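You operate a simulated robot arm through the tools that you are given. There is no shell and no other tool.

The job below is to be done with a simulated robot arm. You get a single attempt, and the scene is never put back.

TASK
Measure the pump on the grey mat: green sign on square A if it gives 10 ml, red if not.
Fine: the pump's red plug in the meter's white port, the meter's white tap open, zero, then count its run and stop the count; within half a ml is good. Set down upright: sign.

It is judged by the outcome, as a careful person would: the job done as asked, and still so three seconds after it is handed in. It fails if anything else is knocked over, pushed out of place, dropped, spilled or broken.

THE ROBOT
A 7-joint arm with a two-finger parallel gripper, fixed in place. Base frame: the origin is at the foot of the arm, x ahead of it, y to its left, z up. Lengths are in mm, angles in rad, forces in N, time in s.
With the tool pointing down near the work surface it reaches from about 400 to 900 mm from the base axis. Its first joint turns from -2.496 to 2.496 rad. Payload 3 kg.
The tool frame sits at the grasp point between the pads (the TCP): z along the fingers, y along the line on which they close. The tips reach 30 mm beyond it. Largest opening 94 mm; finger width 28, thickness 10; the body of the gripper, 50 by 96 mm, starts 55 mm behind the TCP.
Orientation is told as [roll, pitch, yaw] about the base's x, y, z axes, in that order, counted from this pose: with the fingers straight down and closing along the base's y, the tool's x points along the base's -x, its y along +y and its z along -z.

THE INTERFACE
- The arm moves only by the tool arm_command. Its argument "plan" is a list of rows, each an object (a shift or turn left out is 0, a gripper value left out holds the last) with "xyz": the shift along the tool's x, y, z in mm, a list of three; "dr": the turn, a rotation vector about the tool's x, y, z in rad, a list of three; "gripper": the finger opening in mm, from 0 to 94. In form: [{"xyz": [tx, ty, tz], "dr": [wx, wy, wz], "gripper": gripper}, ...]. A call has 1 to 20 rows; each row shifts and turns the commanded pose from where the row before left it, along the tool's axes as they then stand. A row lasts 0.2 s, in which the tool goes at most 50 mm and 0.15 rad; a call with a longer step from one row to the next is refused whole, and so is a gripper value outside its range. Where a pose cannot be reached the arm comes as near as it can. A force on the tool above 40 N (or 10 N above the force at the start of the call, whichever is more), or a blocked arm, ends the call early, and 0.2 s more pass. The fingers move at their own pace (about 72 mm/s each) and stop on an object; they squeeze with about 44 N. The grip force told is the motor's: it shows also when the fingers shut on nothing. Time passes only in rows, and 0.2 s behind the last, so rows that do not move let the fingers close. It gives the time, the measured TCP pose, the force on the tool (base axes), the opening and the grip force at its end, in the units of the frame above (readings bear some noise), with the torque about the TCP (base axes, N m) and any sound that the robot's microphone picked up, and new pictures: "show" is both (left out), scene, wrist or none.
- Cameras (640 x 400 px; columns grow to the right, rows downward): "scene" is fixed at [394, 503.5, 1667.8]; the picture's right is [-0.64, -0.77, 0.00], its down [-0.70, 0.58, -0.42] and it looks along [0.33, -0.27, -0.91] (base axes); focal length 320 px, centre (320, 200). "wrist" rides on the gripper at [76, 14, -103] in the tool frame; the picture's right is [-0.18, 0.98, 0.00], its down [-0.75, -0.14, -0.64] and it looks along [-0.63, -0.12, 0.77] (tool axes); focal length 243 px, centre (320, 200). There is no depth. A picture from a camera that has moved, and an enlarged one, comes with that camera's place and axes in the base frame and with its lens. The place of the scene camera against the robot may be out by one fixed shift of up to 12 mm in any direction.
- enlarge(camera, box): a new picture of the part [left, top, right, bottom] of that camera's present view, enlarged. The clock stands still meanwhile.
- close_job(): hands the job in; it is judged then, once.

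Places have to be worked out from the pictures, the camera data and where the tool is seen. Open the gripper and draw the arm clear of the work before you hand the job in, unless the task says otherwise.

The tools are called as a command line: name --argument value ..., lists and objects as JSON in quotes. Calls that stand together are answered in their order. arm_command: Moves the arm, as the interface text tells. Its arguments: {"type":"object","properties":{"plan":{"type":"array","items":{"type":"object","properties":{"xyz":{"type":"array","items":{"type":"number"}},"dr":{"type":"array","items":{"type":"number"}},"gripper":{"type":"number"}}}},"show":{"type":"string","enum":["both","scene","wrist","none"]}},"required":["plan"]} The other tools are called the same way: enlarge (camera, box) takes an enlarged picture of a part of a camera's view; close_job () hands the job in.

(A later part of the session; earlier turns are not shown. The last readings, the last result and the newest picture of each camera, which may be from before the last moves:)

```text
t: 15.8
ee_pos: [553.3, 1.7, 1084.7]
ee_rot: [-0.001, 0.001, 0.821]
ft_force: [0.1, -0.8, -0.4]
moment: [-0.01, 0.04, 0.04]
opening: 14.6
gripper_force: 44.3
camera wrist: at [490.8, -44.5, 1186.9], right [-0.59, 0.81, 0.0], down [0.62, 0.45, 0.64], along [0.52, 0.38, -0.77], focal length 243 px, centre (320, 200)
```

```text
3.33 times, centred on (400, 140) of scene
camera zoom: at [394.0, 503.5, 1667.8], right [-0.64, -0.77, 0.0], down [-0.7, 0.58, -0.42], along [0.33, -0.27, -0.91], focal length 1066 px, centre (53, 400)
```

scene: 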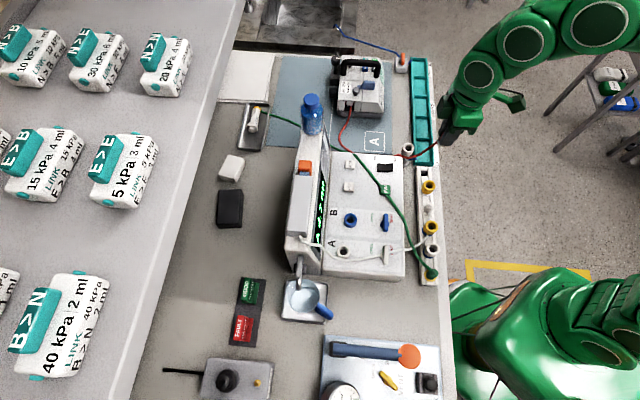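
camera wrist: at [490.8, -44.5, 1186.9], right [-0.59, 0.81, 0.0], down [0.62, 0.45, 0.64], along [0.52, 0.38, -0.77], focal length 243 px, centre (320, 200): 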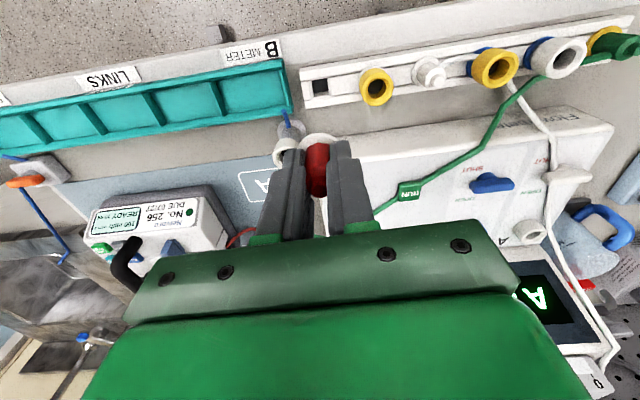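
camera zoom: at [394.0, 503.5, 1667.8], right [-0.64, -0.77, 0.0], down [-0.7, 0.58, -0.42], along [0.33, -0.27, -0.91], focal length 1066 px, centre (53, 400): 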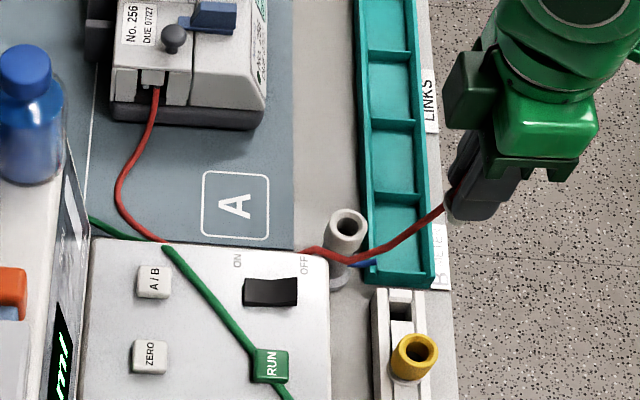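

The white flange rose with the plug, so the whole plug is in hand, its tube trailing. I carry it at z≈1085 to above port A at (519, 333).

arm_command --plan '[{"xyz": [-31.2, 35.8, 0]}, {"xyz": [-31.2, 35.8, 0]}, {"xyz": [-31.2, 35.8, 0]}, {"xyz": [-31.2, 35.8, 0]}, {"xyz": [-31.2, 35.8, 0]}, {"xyz": [-31.2, 35.8, 0]}, {"xyz": [-31.2, 35.8, 0]}, {"xyz": [0, 0, 0]}, {"xyz": [0, 0, 0]}]' --show "both"

enlarge --camera "wrist" --box '[240, 70, 400, 190]'

enlarge --camera "scene" --box '[280, 100, 460, 300]'

```text
t: 17.8
ee_pos: [518.6, 332.6, 1083.4]
ee_rot: [0.0, 0.0, 0.82]
ft_force: [-0.8, -0.7, -0.1]
moment: [0.03, 0.02, 0.01]
opening: 14.9
gripper_force: 44.3
camera wrist: at [456.1, 287.2, 1186.5], right [-0.59, 0.81, 0.0], down [0.62, 0.45, 0.64], along [0.52, 0.38, -0.77], focal length 243 px, centre (320, 200)
```

scene: 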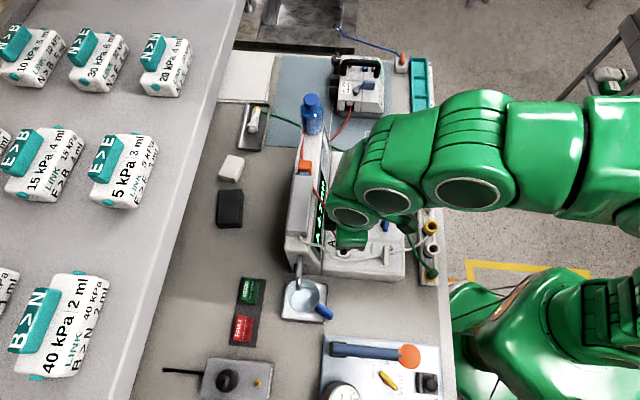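
wrist: 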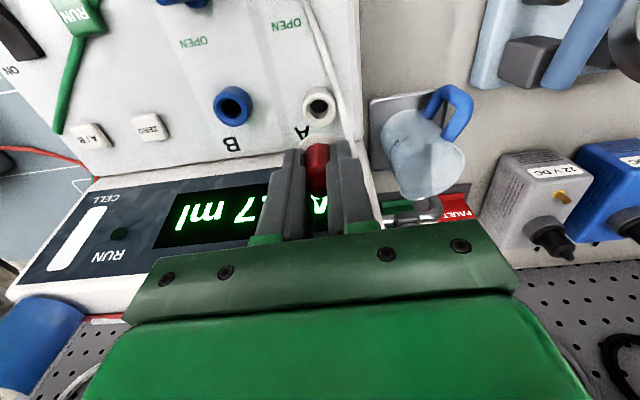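

```text
3.33 times, centred on (320, 130) of wrist
camera zoom: at [456.1, 287.2, 1186.5], right [-0.59, 0.81, 0.0], down [0.62, 0.45, 0.64], along [0.52, 0.38, -0.77], focal length 809 px, centre (320, 433)
```

zoom: 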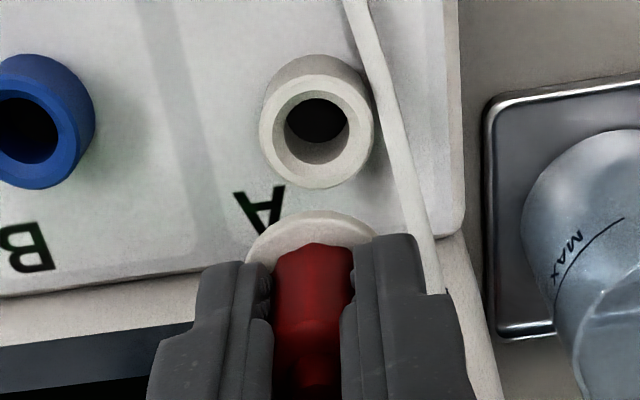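

```text
2.00 times, centred on (370, 200) of scene
camera zoom: at [394.0, 503.5, 1667.8], right [-0.64, -0.77, 0.0], down [-0.7, 0.58, -0.42], along [0.33, -0.27, -0.91], focal length 640 px, centre (220, 200)
```

zoom: 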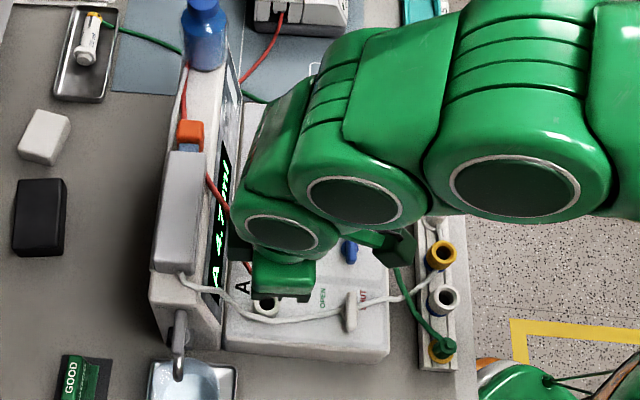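

Port A's rim reads at about (520.3, 333.3), 2 mm forward of the tool axis. I correct that and come down to z≈1033 for a check before inserting.

arm_command --plan '[{"xyz": [-2, -0.3, 20]}, {"xyz": [0, 0, 20]}, {"xyz": [0, 0, 10]}, {"xyz": [0, 0, 0]}]' --show "wrist"

enlarge --camera "wrist" --box '[260, 90, 380, 190]'

enlarge --camera "scene" --box '[280, 60, 400, 160]'

```text
t: 18.8
ee_pos: [521.2, 334.1, 1034.2]
ee_rot: [-0.001, 0.0, 0.82]
ft_force: [0.8, 0.0, 0.0]
moment: [0.01, -0.03, 0.01]
opening: 14.6
gripper_force: 43.6
camera wrist: at [458.1, 288.3, 1136.7], right [-0.59, 0.81, 0.0], down [0.62, 0.45, 0.64], along [0.52, 0.38, -0.77], focal length 243 px, centre (320, 200)
```

wrist: 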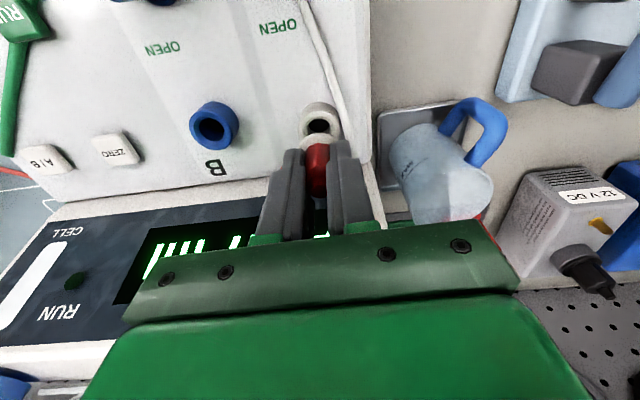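

```text
4.00 times, centred on (320, 140) of wrist
camera zoom: at [458.1, 288.3, 1136.7], right [-0.59, 0.81, 0.0], down [0.62, 0.45, 0.64], along [0.52, 0.38, -0.77], focal length 970 px, centre (320, 440)
```

zoom: 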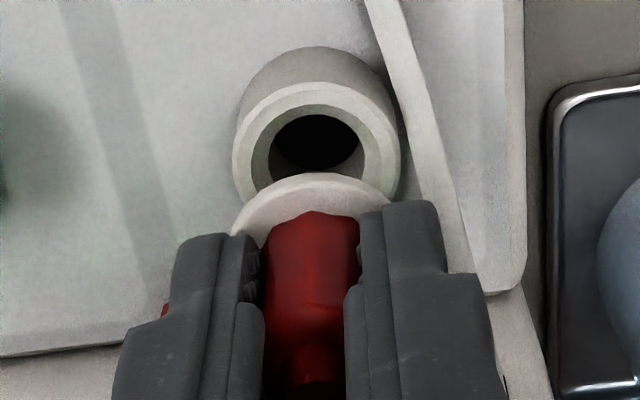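

```text
4.00 times, centred on (340, 110) of scene
camera zoom: at [394.0, 503.5, 1667.8], right [-0.64, -0.77, 0.0], down [-0.7, 0.58, -0.42], along [0.33, -0.27, -0.91], focal length 1279 px, centre (240, 560)
```

zoom: 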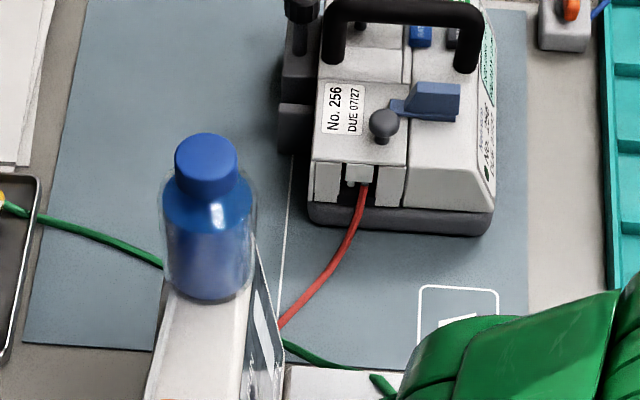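

The rim sits about 0.6 mm to tool +y and 0.5 mm forward of the plug. I trim that and lower slowly, stopping on any force.

arm_command --plan '[{"xyz": [-0.5, 0.6, 5]}, {"xyz": [0, 0, 5]}, {"xyz": [0, 0, 4]}, {"xyz": [0, 0, 4]}, {"xyz": [0, 0, 3]}, {"xyz": [0, 0, 0]}]' --show "wrist"

enlarge --camera "wrist" --box '[260, 90, 380, 190]'

```text
t: 20.2
ee_pos: [520.4, 335.1, 1013.4]
ee_rot: [0.0, 0.001, 0.821]
ft_force: [-0.8, -3.1, -0.2]
moment: [-0.16, 0.07, 0.03]
opening: 14.6
gripper_force: 44.0
camera wrist: at [458.3, 288.7, 1115.5], right [-0.59, 0.81, 0.0], down [0.62, 0.45, 0.64], along [0.52, 0.38, -0.77], focal length 243 px, centre (320, 200)
```

wrist: 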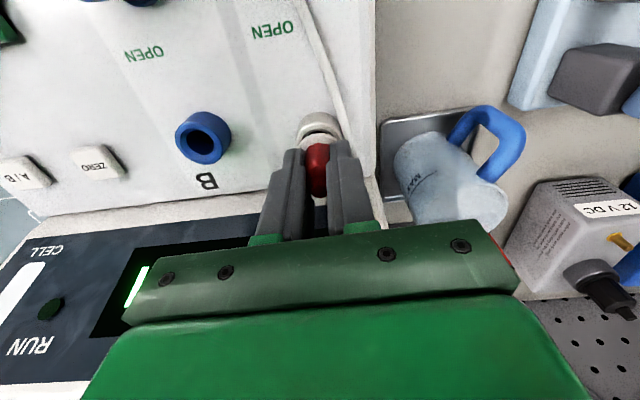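

```text
4.00 times, centred on (320, 140) of wrist
camera zoom: at [458.3, 288.7, 1115.5], right [-0.59, 0.81, 0.0], down [0.62, 0.45, 0.64], along [0.52, 0.38, -0.77], focal length 970 px, centre (320, 440)
```

zoom: 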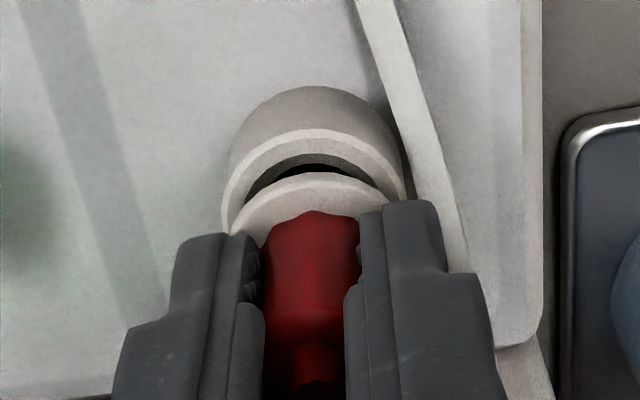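

A small sideways force (-3 N in y) shows the pin touching the socket wall, so it has entered. I ease back 1 mm that way and keep lowering.

arm_command --plan '[{"xyz": [0.8, -0.4, 0]}, {"xyz": [0, 0, 3]}, {"xyz": [0, 0, 3]}, {"xyz": [0, 0, 3]}, {"xyz": [0, 0, 0]}]' --show "wrist"

enlarge --camera "wrist" --box '[260, 90, 380, 190]'

```text
t: 21.4
ee_pos: [520.2, 334.0, 1005.7]
ee_rot: [-0.003, -0.002, 0.821]
ft_force: [-3.0, -1.9, 17.8]
moment: [0.02, 0.04, 0.0]
opening: 17.8
gripper_force: 44.1
camera wrist: at [458.0, 287.9, 1107.1], right [-0.59, 0.81, 0.0], down [0.62, 0.45, 0.64], along [0.52, 0.38, -0.77], focal length 243 px, centre (320, 200)
```

wrist: 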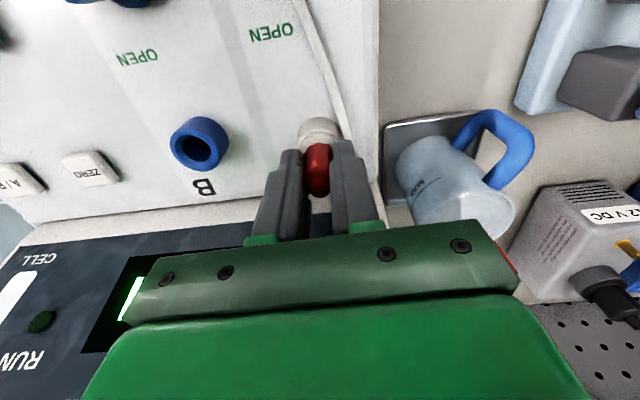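

```text
4.00 times, centred on (320, 140) of wrist
camera zoom: at [458.0, 287.9, 1107.1], right [-0.59, 0.81, 0.0], down [0.62, 0.45, 0.64], along [0.52, 0.38, -0.77], focal length 970 px, centre (320, 440)
```

zoom: 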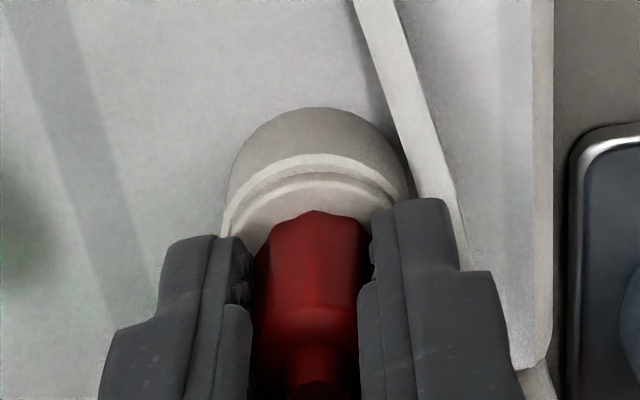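

The flange is nesting into the port's rim and push force is 18 N. I press on a little further to seat it.

arm_command --plan '[{"xyz": [0, 0, 2]}, {"xyz": [0, 0, 2]}, {"xyz": [0, 0, 0]}]' --show "wrist"

enlarge --camera "wrist" --box '[260, 90, 380, 190]'

```text
t: 21.8
ee_pos: [521.0, 334.9, 1005.0]
ee_rot: [-0.002, -0.004, 0.821]
ft_force: [-0.4, -0.3, 6.8]
moment: [0.0, -0.03, 0.02]
opening: 18.1
gripper_force: 43.9
stopped in row 2: the force on the tool passed its limit at 46 N (the readings are from after the stop); the commanded pose is now the measured one
camera wrist: at [458.2, 288.1, 1106.5], right [-0.59, 0.81, 0.0], down [0.61, 0.45, 0.65], along [0.52, 0.38, -0.76], focal length 243 px, centre (320, 200)
```

wrist: 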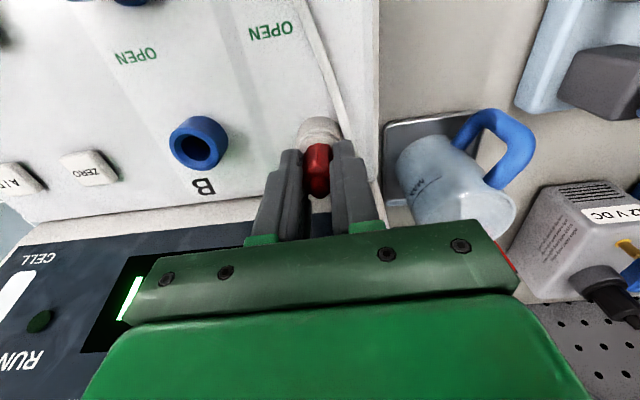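

```text
4.00 times, centred on (320, 140) of wrist
camera zoom: at [458.2, 288.1, 1106.5], right [-0.59, 0.81, 0.0], down [0.61, 0.45, 0.65], along [0.52, 0.38, -0.76], focal length 970 px, centre (320, 440)
```

zoom: 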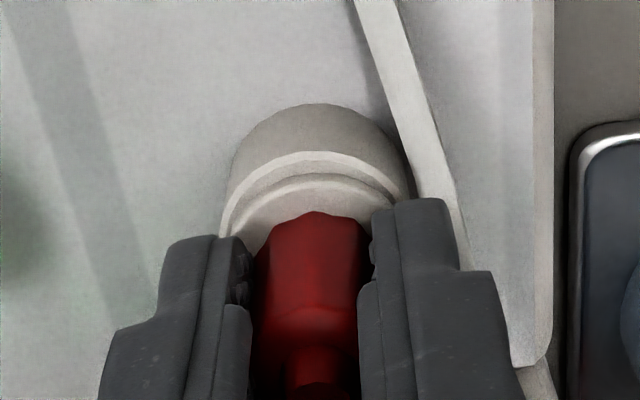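

The push stopped at 46 N with the flange about 3 mm above the rim, which looks like it is resting on the port. I open the fingers slightly to see whether it stays seated.

arm_command --plan '[{"gripper": 27}, {"gripper": 27}]' --show "both"

enlarge --camera "wrist" --box '[260, 90, 380, 190]'

```text
t: 22.4
ee_pos: [520.3, 334.4, 1003.6]
ee_rot: [0.001, -0.004, 0.82]
ft_force: [-0.4, 0.8, 0.3]
moment: [0.01, 0.01, -0.03]
opening: 27.1
gripper_force: 0.1
camera wrist: at [458.2, 288.1, 1106.1], right [-0.59, 0.81, 0.0], down [0.62, 0.45, 0.64], along [0.52, 0.38, -0.76], focal length 243 px, centre (320, 200)
```

scene: 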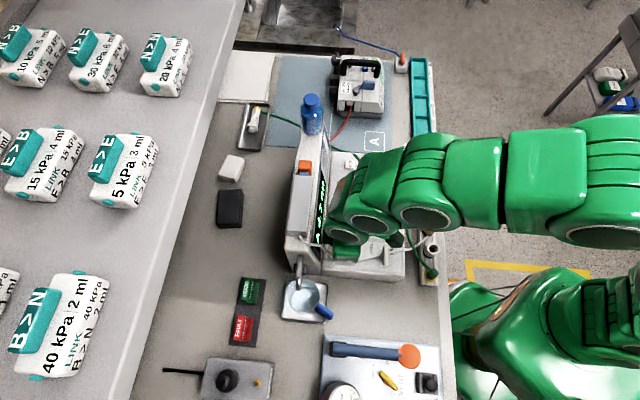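
wrist: 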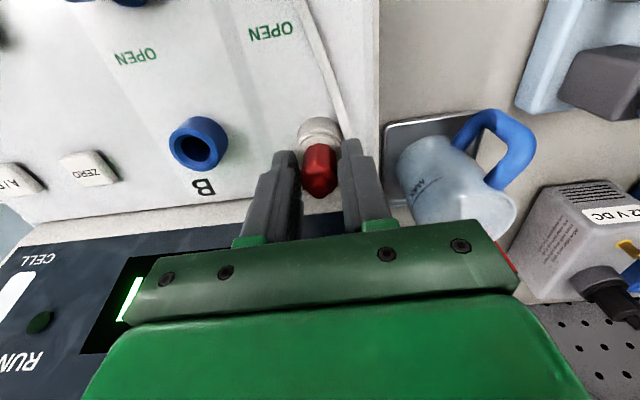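

```text
4.00 times, centred on (320, 140) of wrist
camera zoom: at [458.2, 288.1, 1106.1], right [-0.59, 0.81, 0.0], down [0.62, 0.45, 0.64], along [0.52, 0.38, -0.76], focal length 970 px, centre (320, 440)
```

zoom: 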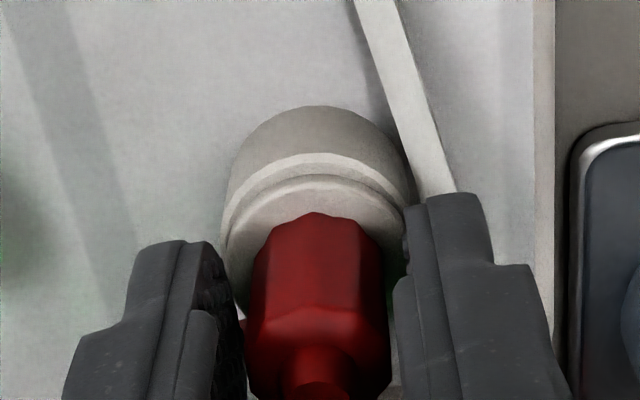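

The plug stands upright and stayed put, seated further into the port than where I'd held it. I retreat straight up and check it and the display.

arm_command --plan '[{"gripper": 34}, {"xyz": [0, 0, -15]}, {"xyz": [0, 0, -40]}, {"xyz": [0, 0, -45]}, {"xyz": [25, -25, 0]}, {"xyz": [0, 0, 0]}]' --show "both"

enlarge --camera "wrist" --box '[220, 30, 420, 190]'

enlarge --camera "scene" --box '[290, 80, 430, 290]'

```text
t: 23.8
ee_pos: [522.2, 299.3, 1105.0]
ee_rot: [0.0, -0.003, 0.821]
ft_force: [0.4, -0.8, 0.2]
moment: [-0.01, -0.01, -0.01]
opening: 33.8
gripper_force: 0.1
camera wrist: at [459.5, 252.1, 1206.8], right [-0.59, 0.81, 0.0], down [0.62, 0.45, 0.65], along [0.52, 0.38, -0.76], focal length 243 px, centre (320, 200)
```

scene: 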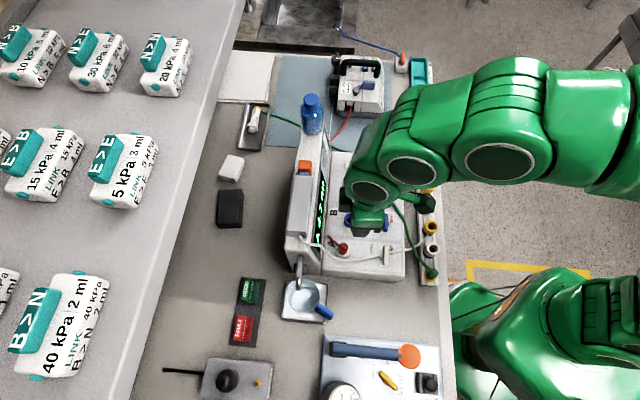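
wrist: 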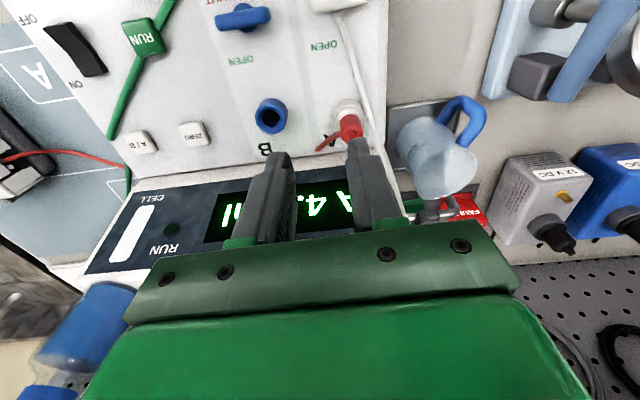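

```text
2.50 times, centred on (320, 110) of wrist
camera zoom: at [459.5, 252.1, 1206.8], right [-0.59, 0.81, 0.0], down [0.62, 0.45, 0.65], along [0.52, 0.38, -0.76], focal length 606 px, centre (320, 425)
```

zoom: 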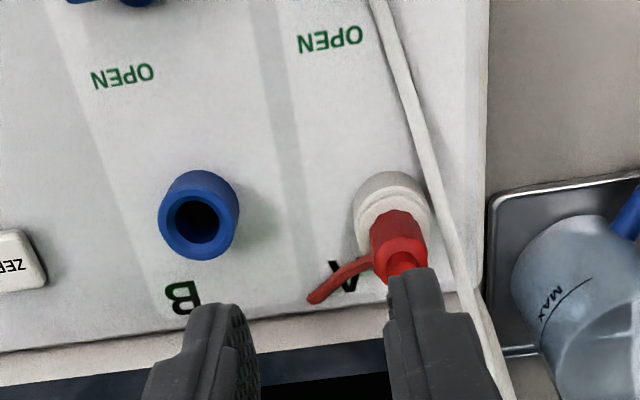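

```text
1.90 times, centred on (360, 185) of scene
camera zoom: at [394.0, 503.5, 1667.8], right [-0.64, -0.77, 0.0], down [-0.7, 0.58, -0.42], along [0.33, -0.27, -0.91], focal length 609 px, centre (244, 229)
```

zoom: 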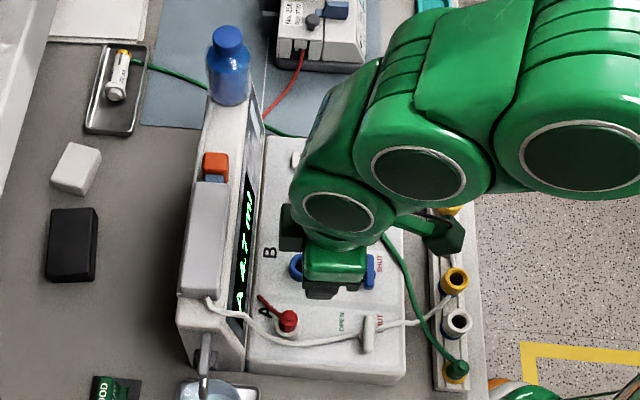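

The red plug is home in port A. Before the tap, I compare with the yellow VENT tap on the other board, which has the same labels, to learn how its lever points.

enlarge --camera "scene" --box '[350, 340, 450, 400]'

enlarge --camera "scene" --box '[325, 205, 415, 275]'

enlarge --camera "wrist" --box '[200, 0, 380, 80]'

```text
6.40 times, centred on (400, 370) of scene
camera zoom: at [394.0, 503.5, 1667.8], right [-0.64, -0.77, 0.0], down [-0.7, 0.58, -0.42], along [0.33, -0.27, -0.91], focal length 2047 px, centre (-192, -888)
```

zoom: 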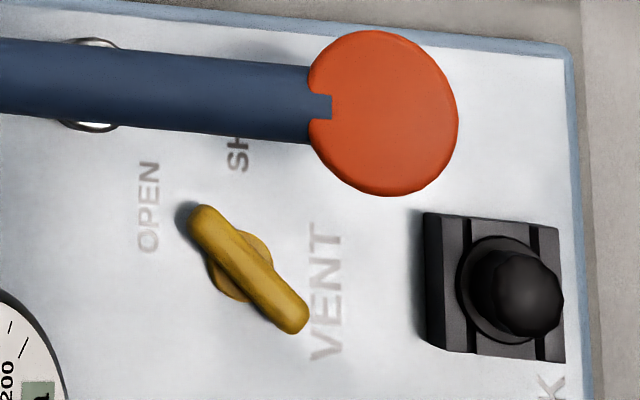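

```text
5.71 times, centred on (370, 240) of scene
camera zoom: at [394.0, 503.5, 1667.8], right [-0.64, -0.77, 0.0], down [-0.7, 0.58, -0.42], along [0.33, -0.27, -0.91], focal length 1828 px, centre (34, -29)
```

zoom: 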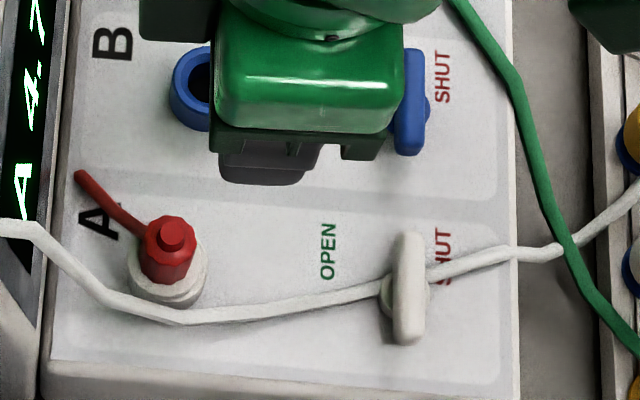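

```text
3.56 times, centred on (290, 40) of wrist
camera zoom: at [459.5, 252.1, 1206.8], right [-0.59, 0.81, 0.0], down [0.62, 0.45, 0.65], along [0.52, 0.38, -0.76], focal length 863 px, centre (427, 769)
```

zoom: 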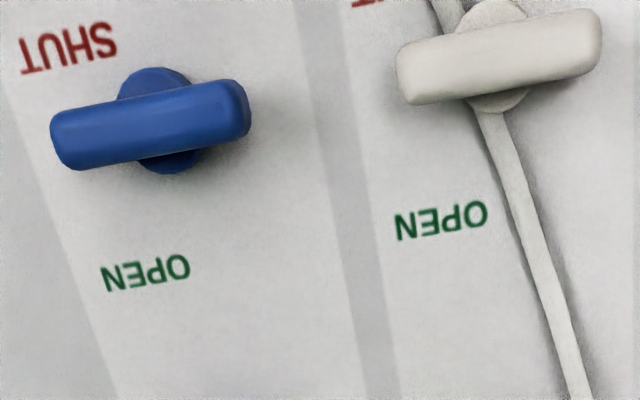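

The labels suggest the levers lie along SHUT now and swing counter-clockwise (seen from above) toward OPEN. I turn the gripper to close across the white handle and hover over it at about (452.5, 265.5).

arm_command --plan '[{"dr": [0, 0, 0.1445], "gripper": 40}, {"dr": [0, 0, 0.1445]}, {"dr": [0, 0, 0.1445]}, {"dr": [0, 0, 0.1445]}, {"dr": [0, 0, 0.1445]}, {"dr": [0, 0, 0.1445]}, {"dr": [0, 0, 0.1445]}, {"dr": [0, 0, 0.1445]}, {"dr": [0, 0, 0.1445]}, {"dr": [0, 0, 0.1445]}, {"dr": [0, 0, 0.1445]}, {"xyz": [13.3, -36.4, 22.5]}, {"xyz": [13.3, -36.4, 22.5]}, {"xyz": [0, 0, 0]}]' --show "both"

enlarge --camera "wrist" --box '[220, 50, 420, 200]'

```text
t: 26.8
ee_pos: [452.2, 264.6, 1057.9]
ee_rot: [0.003, 0.001, -0.77]
ft_force: [-0.2, 0.2, 1.0]
moment: [-0.01, 0.0, 0.03]
opening: 39.9
gripper_force: 0.0
camera wrist: at [407.5, 328.1, 1161.1], right [0.82, 0.58, 0.0], down [0.44, -0.63, 0.64], along [0.37, -0.52, -0.77], focal length 243 px, centre (320, 200)
```

scene: 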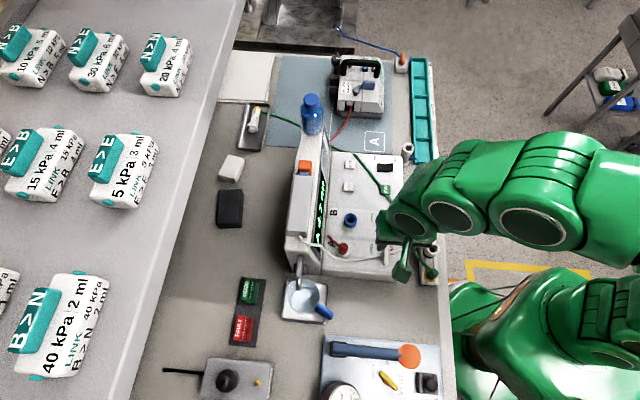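
wrist: 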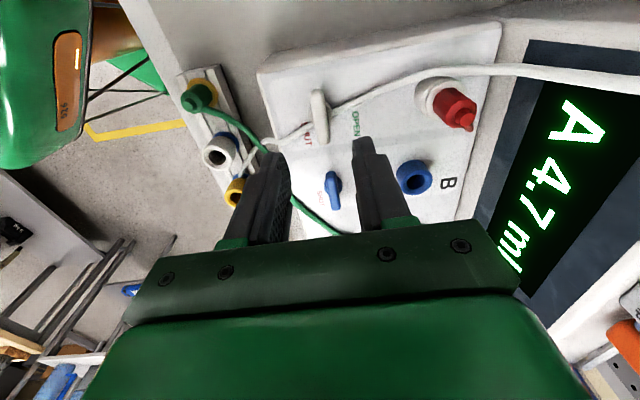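

```text
2.67 times, centred on (320, 125) of wrist
camera zoom: at [407.5, 328.1, 1161.1], right [0.82, 0.58, 0.0], down [0.44, -0.63, 0.64], along [0.37, -0.52, -0.77], focal length 647 px, centre (320, 400)
```

zoom: 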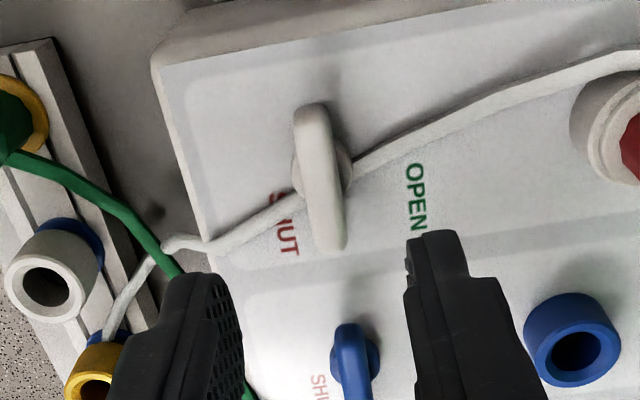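

The handle lies almost parallel to the gripper, about 2 mm back along tool x. I trim that, lower around it with the fingers at 30 mm, tips to about z=953.

arm_command --plan '[{"xyz": [2.3, 0, 20], "dr": [0, 0, 0.03], "gripper": 30}, {"xyz": [0, 0, 25]}, {"xyz": [0, 0, 15]}, {"xyz": [0, 0, 10]}, {"xyz": [0, 0, 5]}, {"xyz": [0, 0, 0]}]' --show "wrist"

enlarge --camera "wrist" --box '[240, 70, 400, 220]'

```text
t: 28.2
ee_pos: [450.7, 265.2, 983.5]
ee_rot: [0.002, 0.001, -0.798]
ft_force: [-0.6, 0.6, 0.7]
moment: [-0.01, 0.0, 0.01]
opening: 29.9
gripper_force: 0.2
camera wrist: at [407.8, 330.9, 1085.9], right [0.83, 0.55, 0.0], down [0.42, -0.64, 0.64], along [0.36, -0.53, -0.77], focal length 243 px, centre (320, 200)
```

wrist: 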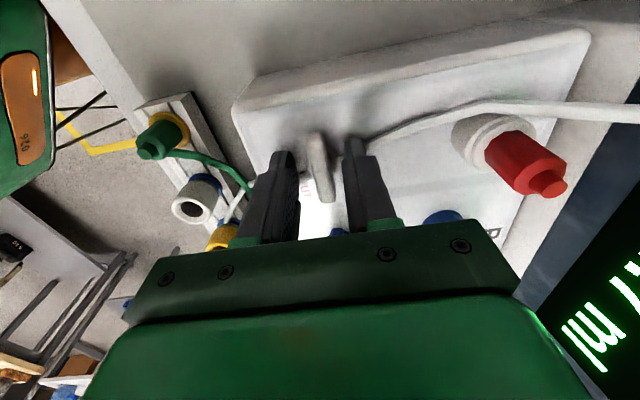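

```text
2.67 times, centred on (320, 145) of wrist
camera zoom: at [407.8, 330.9, 1085.9], right [0.83, 0.55, 0.0], down [0.42, -0.64, 0.64], along [0.36, -0.53, -0.77], focal length 647 px, centre (320, 347)
```

zoom: 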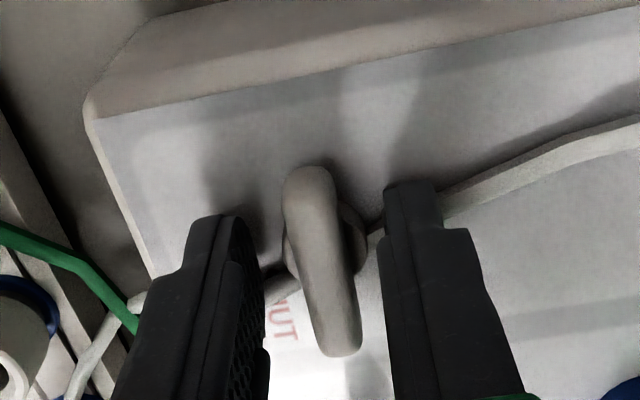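

The handle is between the fingers, centred enough. I close on it and read the grip.

arm_command --plan '[{"gripper": 4}, {"gripper": 4}, {"gripper": 4}]' --show "wrist"

```text
t: 29.0
ee_pos: [450.9, 267.4, 983.0]
ee_rot: [0.005, -0.002, -0.799]
ft_force: [17.2, 17.1, -7.7]
moment: [0.51, -0.45, 0.06]
opening: 19.1
gripper_force: 45.3
camera wrist: at [408.2, 331.4, 1086.0], right [0.83, 0.55, 0.01], down [0.42, -0.64, 0.64], along [0.36, -0.53, -0.77], focal length 243 px, centre (320, 200)
```

wrist: 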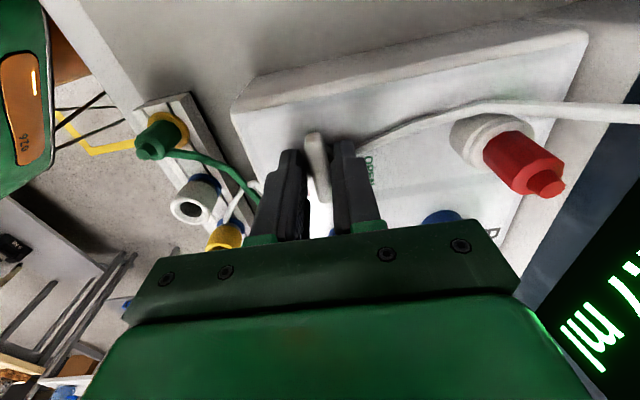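

The fingers are squeezing the wider stem off-centre (17 N sideways). I open, rise 6 mm, shift 2 mm toward tool +y and close on the bar itself.

arm_command --plan '[{"gripper": 30}, {"gripper": 30}, {"xyz": [0, 2, -7]}, {"xyz": [0, 0, 0]}, {"gripper": 4}, {"gripper": 4}, {"gripper": 4}]' --show "wrist"

enlarge --camera "wrist" --box '[240, 70, 400, 220]'

```text
t: 30.6
ee_pos: [452.5, 267.4, 990.2]
ee_rot: [0.001, 0.0, -0.799]
ft_force: [-14.7, -10.8, 5.4]
moment: [-0.37, 0.64, 0.69]
opening: 10.5
gripper_force: 44.6
camera wrist: at [408.6, 331.7, 1092.9], right [0.83, 0.55, 0.0], down [0.42, -0.64, 0.64], along [0.36, -0.53, -0.77], focal length 243 px, centre (320, 200)
```

wrist: 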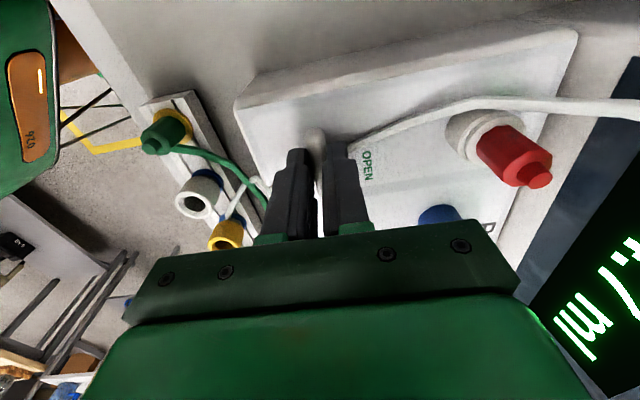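

```text
2.67 times, centred on (320, 145) of wrist
camera zoom: at [408.6, 331.7, 1092.9], right [0.83, 0.55, 0.0], down [0.42, -0.64, 0.64], along [0.36, -0.53, -0.77], focal length 647 px, centre (320, 347)
```

zoom: 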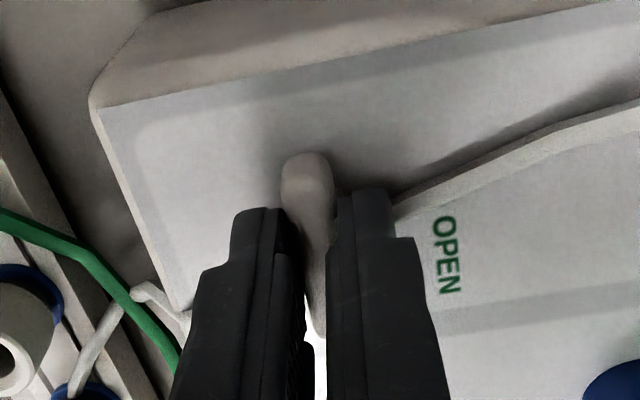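

Now the bar is gripped (10.5 mm) with a modest offset of about 1 mm. I centre that and turn counter-clockwise in small steps, watching force and torque.

arm_command --plan '[{"xyz": [0, -0.9, 0]}, {"dr": [0, 0, -0.08]}, {"dr": [0, 0, -0.1]}, {"dr": [0, 0, -0.1]}, {"xyz": [0, 0, 0]}]' --show "wrist"

```text
t: 31.8
ee_pos: [451.2, 266.6, 990.2]
ee_rot: [0.003, -0.001, -0.521]
ft_force: [-17.9, -18.6, -3.7]
moment: [-0.22, 1.16, -0.06]
opening: 10.8
gripper_force: 44.6
camera wrist: at [392.0, 317.0, 1092.8], right [0.65, 0.76, 0.0], down [0.58, -0.5, 0.64], along [0.49, -0.41, -0.77], focal length 243 px, centre (320, 200)
```

wrist: 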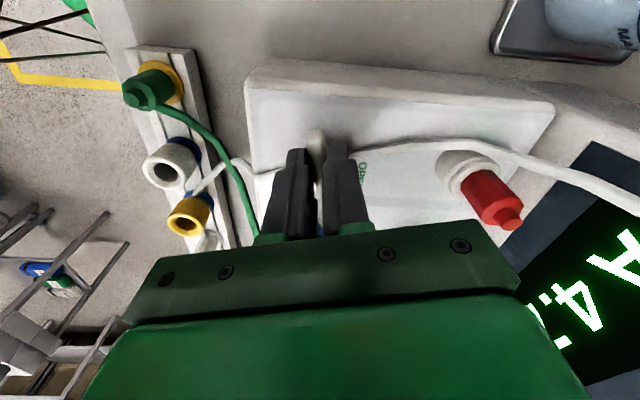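

It has turned 0.28 rad but the side force says the tap's axis is a bit toward tool -x/-y. I shift to relieve that before turning further.

arm_command --plan '[{"xyz": [-1, -0.7, 0]}, {"xyz": [-1, -0.7, 0]}, {"xyz": [0, 0, 0]}]' --show "none"

```text
t: 32.6
ee_pos: [452.0, 265.3, 991.5]
ee_rot: [0.007, 0.001, -0.519]
ft_force: [-30.8, 16.5, -14.6]
moment: [0.29, 0.92, 0.01]
opening: 10.9
gripper_force: 44.4
```

Sideways force along the closing line is gone; the x shift only loaded the grip. I undo it and continue turning.

arm_command --plan '[{"xyz": [1.1, 0, 0]}, {"xyz": [1.1, 0, 0]}, {"dr": [0, 0, -0.1]}, {"dr": [0, 0, -0.1]}, {"dr": [0, 0, -0.1]}, {"xyz": [0, 0, 0]}]' --show "none"

```text
t: 34.0
ee_pos: [451.3, 266.1, 992.5]
ee_rot: [0.004, -0.004, -0.218]
ft_force: [36.5, -7.2, -11.4]
moment: [-0.32, -1.06, -0.02]
opening: 10.7
gripper_force: 44.5
```

Turning goes freely (torque about z near zero); there is only a sliding load along tool x. I relieve 1.5 mm and turn on.

arm_command --plan '[{"xyz": [-1.2, 0, 0]}, {"dr": [0, 0, -0.1]}, {"dr": [0, 0, -0.1]}, {"xyz": [0, 0, 0]}]' --show "wrist"

```text
t: 35.0
ee_pos: [451.5, 265.7, 990.3]
ee_rot: [0.001, -0.003, -0.02]
ft_force: [22.1, -17.5, 25.9]
moment: [-0.55, 0.08, 0.0]
opening: 11.0
gripper_force: 44.1
camera wrist: at [375.7, 281.5, 1093.3], right [0.2, 0.98, 0.0], down [0.75, -0.16, 0.64], along [0.63, -0.13, -0.76], focal length 243 px, centre (320, 200)
```

wrist: 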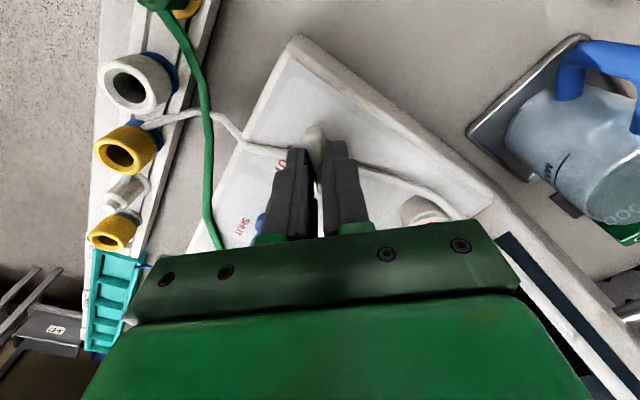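

Half-way round with no resisting torque; I recentre on the axis estimate (452.8, 264.8) and continue.

arm_command --plan '[{"xyz": [-1.2, -0.9, 0]}, {"dr": [0, 0, -0.1]}, {"dr": [0, 0, -0.1]}, {"dr": [0, 0, -0.1]}, {"xyz": [0, 0, 0]}]' --show "none"

```text
t: 36.2
ee_pos: [451.8, 265.0, 989.2]
ee_rot: [0.002, -0.002, 0.28]
ft_force: [-0.2, 18.8, 1.8]
moment: [0.07, 0.19, -1.53]
opening: 15.3
gripper_force: 44.8
```

The bar stopped following: torque -1.5 N m and the grip opened to 15 mm, so the tap has likely hit its end stop. I release and look at where the lever points.

arm_command --plan '[{"dr": [0, 0, 0.1]}, {"gripper": 34}, {"gripper": 34}, {"xyz": [0, 0, -30]}, {"xyz": [0, 0, -40]}, {"xyz": [0, 0, 0]}]' --show "both"

enlarge --camera "wrist" --box '[220, 50, 420, 200]'

enlarge --camera "scene" --box '[325, 205, 415, 275]'

```text
t: 37.6
ee_pos: [453.7, 265.3, 1060.2]
ee_rot: [0.002, -0.002, 0.179]
ft_force: [-0.4, -0.3, 0.8]
moment: [-0.01, -0.02, 0.02]
opening: 33.8
gripper_force: 0.0
camera wrist: at [376.4, 265.6, 1162.2], right [0.01, 1.0, 0.0], down [0.77, -0.01, 0.64], along [0.64, 0.0, -0.77], focal length 243 px, centre (320, 200)
```

scene: 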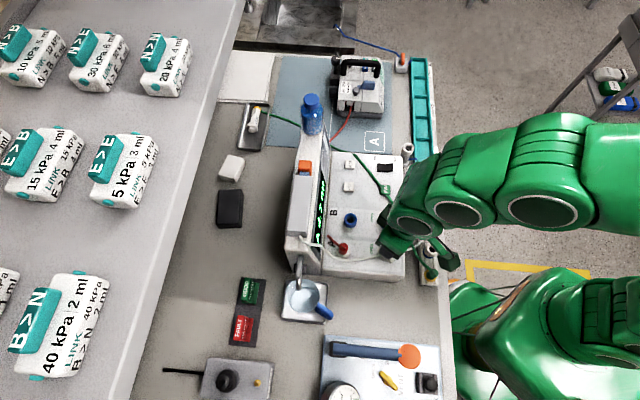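
wrist: 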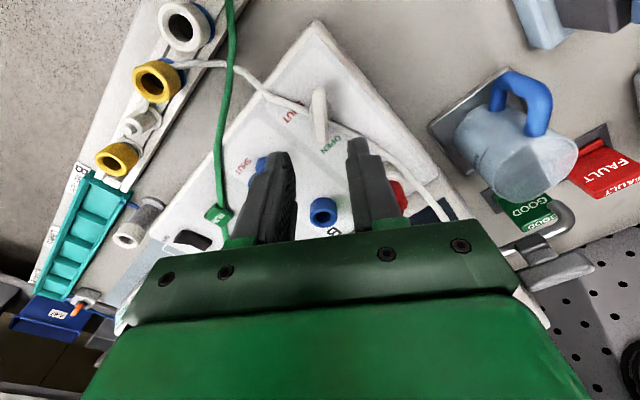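

```text
2.67 times, centred on (320, 125) of wrist
camera zoom: at [376.4, 265.6, 1162.2], right [0.01, 1.0, 0.0], down [0.77, -0.01, 0.64], along [0.64, 0.0, -0.77], focal length 647 px, centre (320, 400)
```

zoom: 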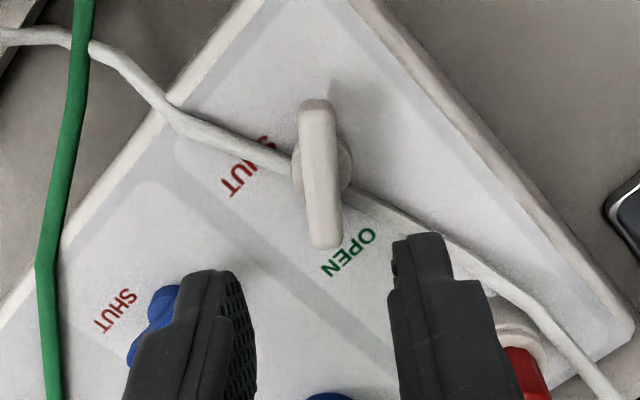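

```text
5.71 times, centred on (370, 240) of scene
camera zoom: at [394.0, 503.5, 1667.8], right [-0.64, -0.77, 0.0], down [-0.7, 0.58, -0.42], along [0.33, -0.27, -0.91], focal length 1828 px, centre (34, -29)
```

zoom: 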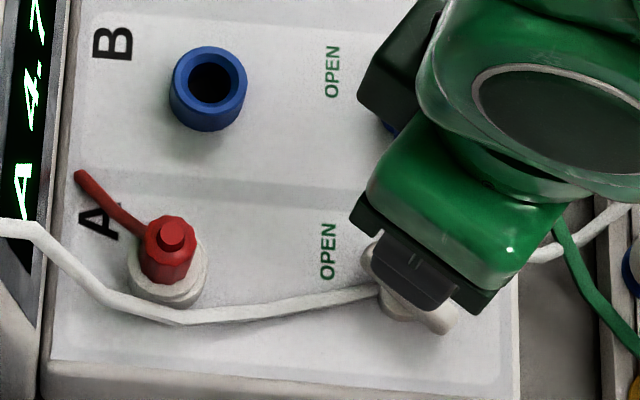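

The white lever now points squarely at OPEN. Next is ZERO at about (631, 209, 960): I turn to yaw 0.8, close the fingers and hover above it to verify alignment.

arm_command --plan '[{"dr": [0, 0, -0.1242]}, {"dr": [0, 0, -0.1242]}, {"dr": [0, 0, -0.1242]}, {"dr": [0, 0, -0.1242]}, {"dr": [0, 0, -0.1242]}, {"xyz": [-20.8, -41.6, 0], "gripper": 0}, {"xyz": [-20.8, -41.6, 0]}, {"xyz": [-20.8, -41.6, 0]}, {"xyz": [-20.8, -41.6, 0]}, {"xyz": [0, 0, 20]}, {"xyz": [0, 0, 0]}]' --show "both"

enlarge --camera "wrist" --box '[220, 40, 420, 200]'

enlarge --camera "scene" --box '[325, 205, 435, 285]'

```text
t: 40.0
ee_pos: [629.7, 208.7, 1039.6]
ee_rot: [-0.002, -0.004, 0.801]
ft_force: [-0.4, -0.2, 0.3]
moment: [-0.03, 0.0, 0.02]
opening: 0.0
gripper_force: 32.8
camera wrist: at [566.9, 163.6, 1142.4], right [-0.58, 0.82, 0.0], down [0.62, 0.44, 0.65], along [0.53, 0.37, -0.76], focal length 243 px, centre (320, 200)
```

scene: 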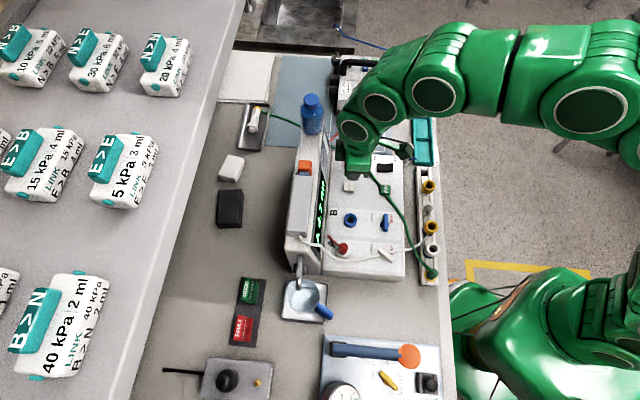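
wrist: 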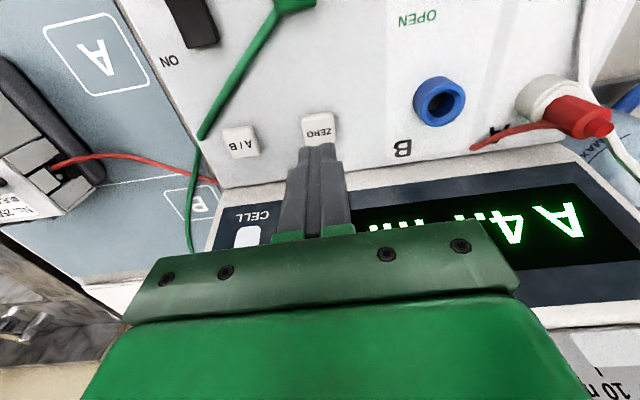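

```text
2.50 times, centred on (320, 120) of wrist
camera zoom: at [566.9, 163.6, 1142.4], right [-0.58, 0.82, 0.0], down [0.62, 0.44, 0.65], along [0.53, 0.37, -0.76], focal length 606 px, centre (320, 400)
```

zoom: 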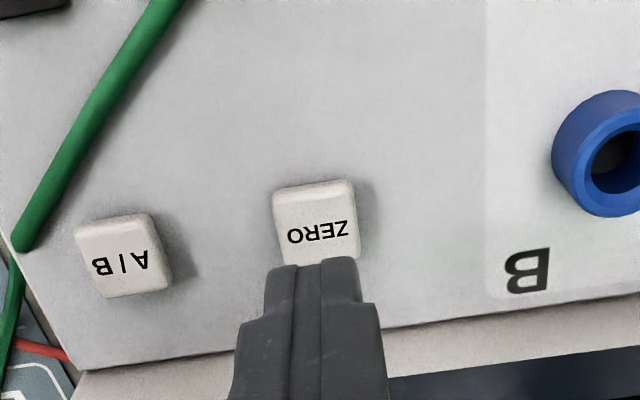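

```text
5.00 times, centred on (380, 245) of scene
camera zoom: at [394.0, 503.5, 1667.8], right [-0.64, -0.77, 0.0], down [-0.7, 0.58, -0.42], along [0.33, -0.27, -0.91], focal length 1599 px, centre (20, -25)
```

zoom: 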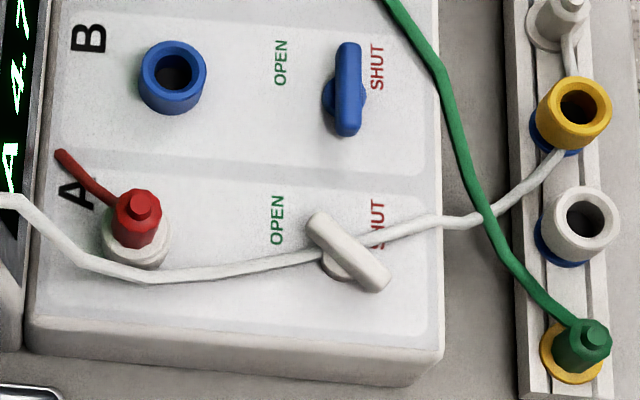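

The lever clearly points to OPEN now, matching the other board's style. ZERO's centre is about 2.5 mm forward and 1 mm left of the tool axis; I adjust and come down to just above it.

arm_command --plan '[{"xyz": [-2.5, -1, 15]}, {"xyz": [0, 0, 20]}, {"xyz": [0, 0, 8]}, {"xyz": [0, 0, 3]}, {"xyz": [0, 0, 0]}]' --show "wrist"

```text
t: 41.2
ee_pos: [633.2, 209.9, 994.7]
ee_rot: [0.001, -0.002, 0.802]
ft_force: [-0.1, 0.3, 0.2]
moment: [0.0, 0.03, 0.0]
opening: 0.0
gripper_force: 33.3
camera wrist: at [569.5, 165.1, 1096.7], right [-0.58, 0.82, 0.0], down [0.62, 0.44, 0.64], along [0.53, 0.37, -0.76], focal length 243 px, centre (320, 200)
```

wrist: 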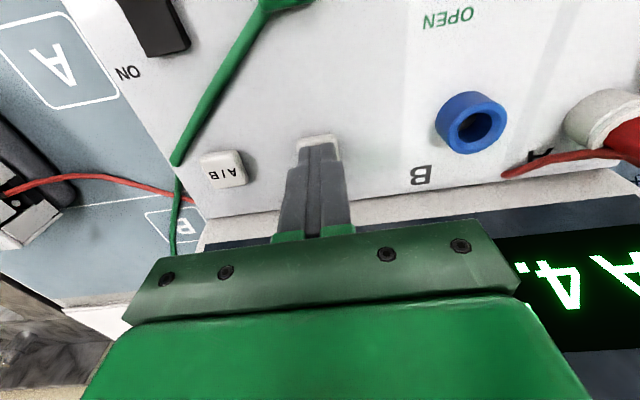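

The fingertips are right over ZERO, no contact yet. I press down in small steps.

arm_command --plan '[{"xyz": [0, 0, 2]}, {"xyz": [0, 0, 2]}, {"xyz": [0, 0, 1.5]}, {"xyz": [0, 0, 1]}]' --show "both"

```text
t: 42.2
ee_pos: [634.1, 210.9, 989.4]
ee_rot: [0.0, -0.004, 0.801]
ft_force: [-0.5, 0.1, 2.0]
moment: [-0.02, 0.05, -0.02]
opening: 0.0
gripper_force: 32.9
heard: click
camera wrist: at [569.4, 165.2, 1090.3], right [-0.58, 0.82, 0.0], down [0.62, 0.44, 0.64], along [0.53, 0.37, -0.76], focal length 243 px, centre (320, 200)
```

scene: 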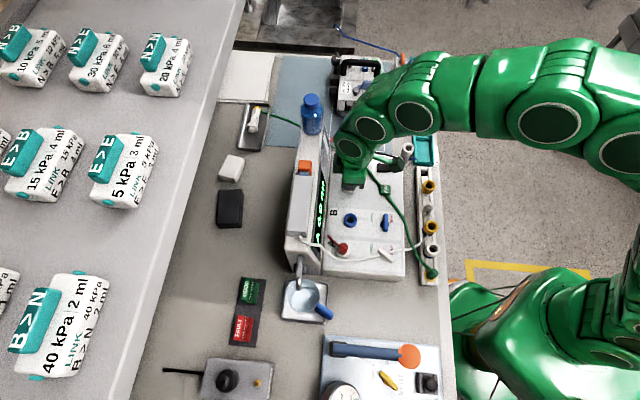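
wrist: 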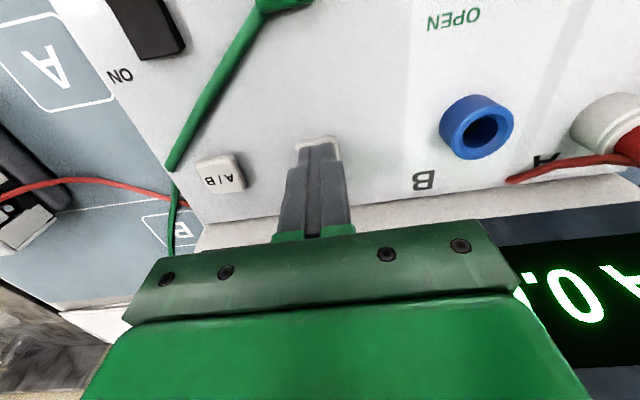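

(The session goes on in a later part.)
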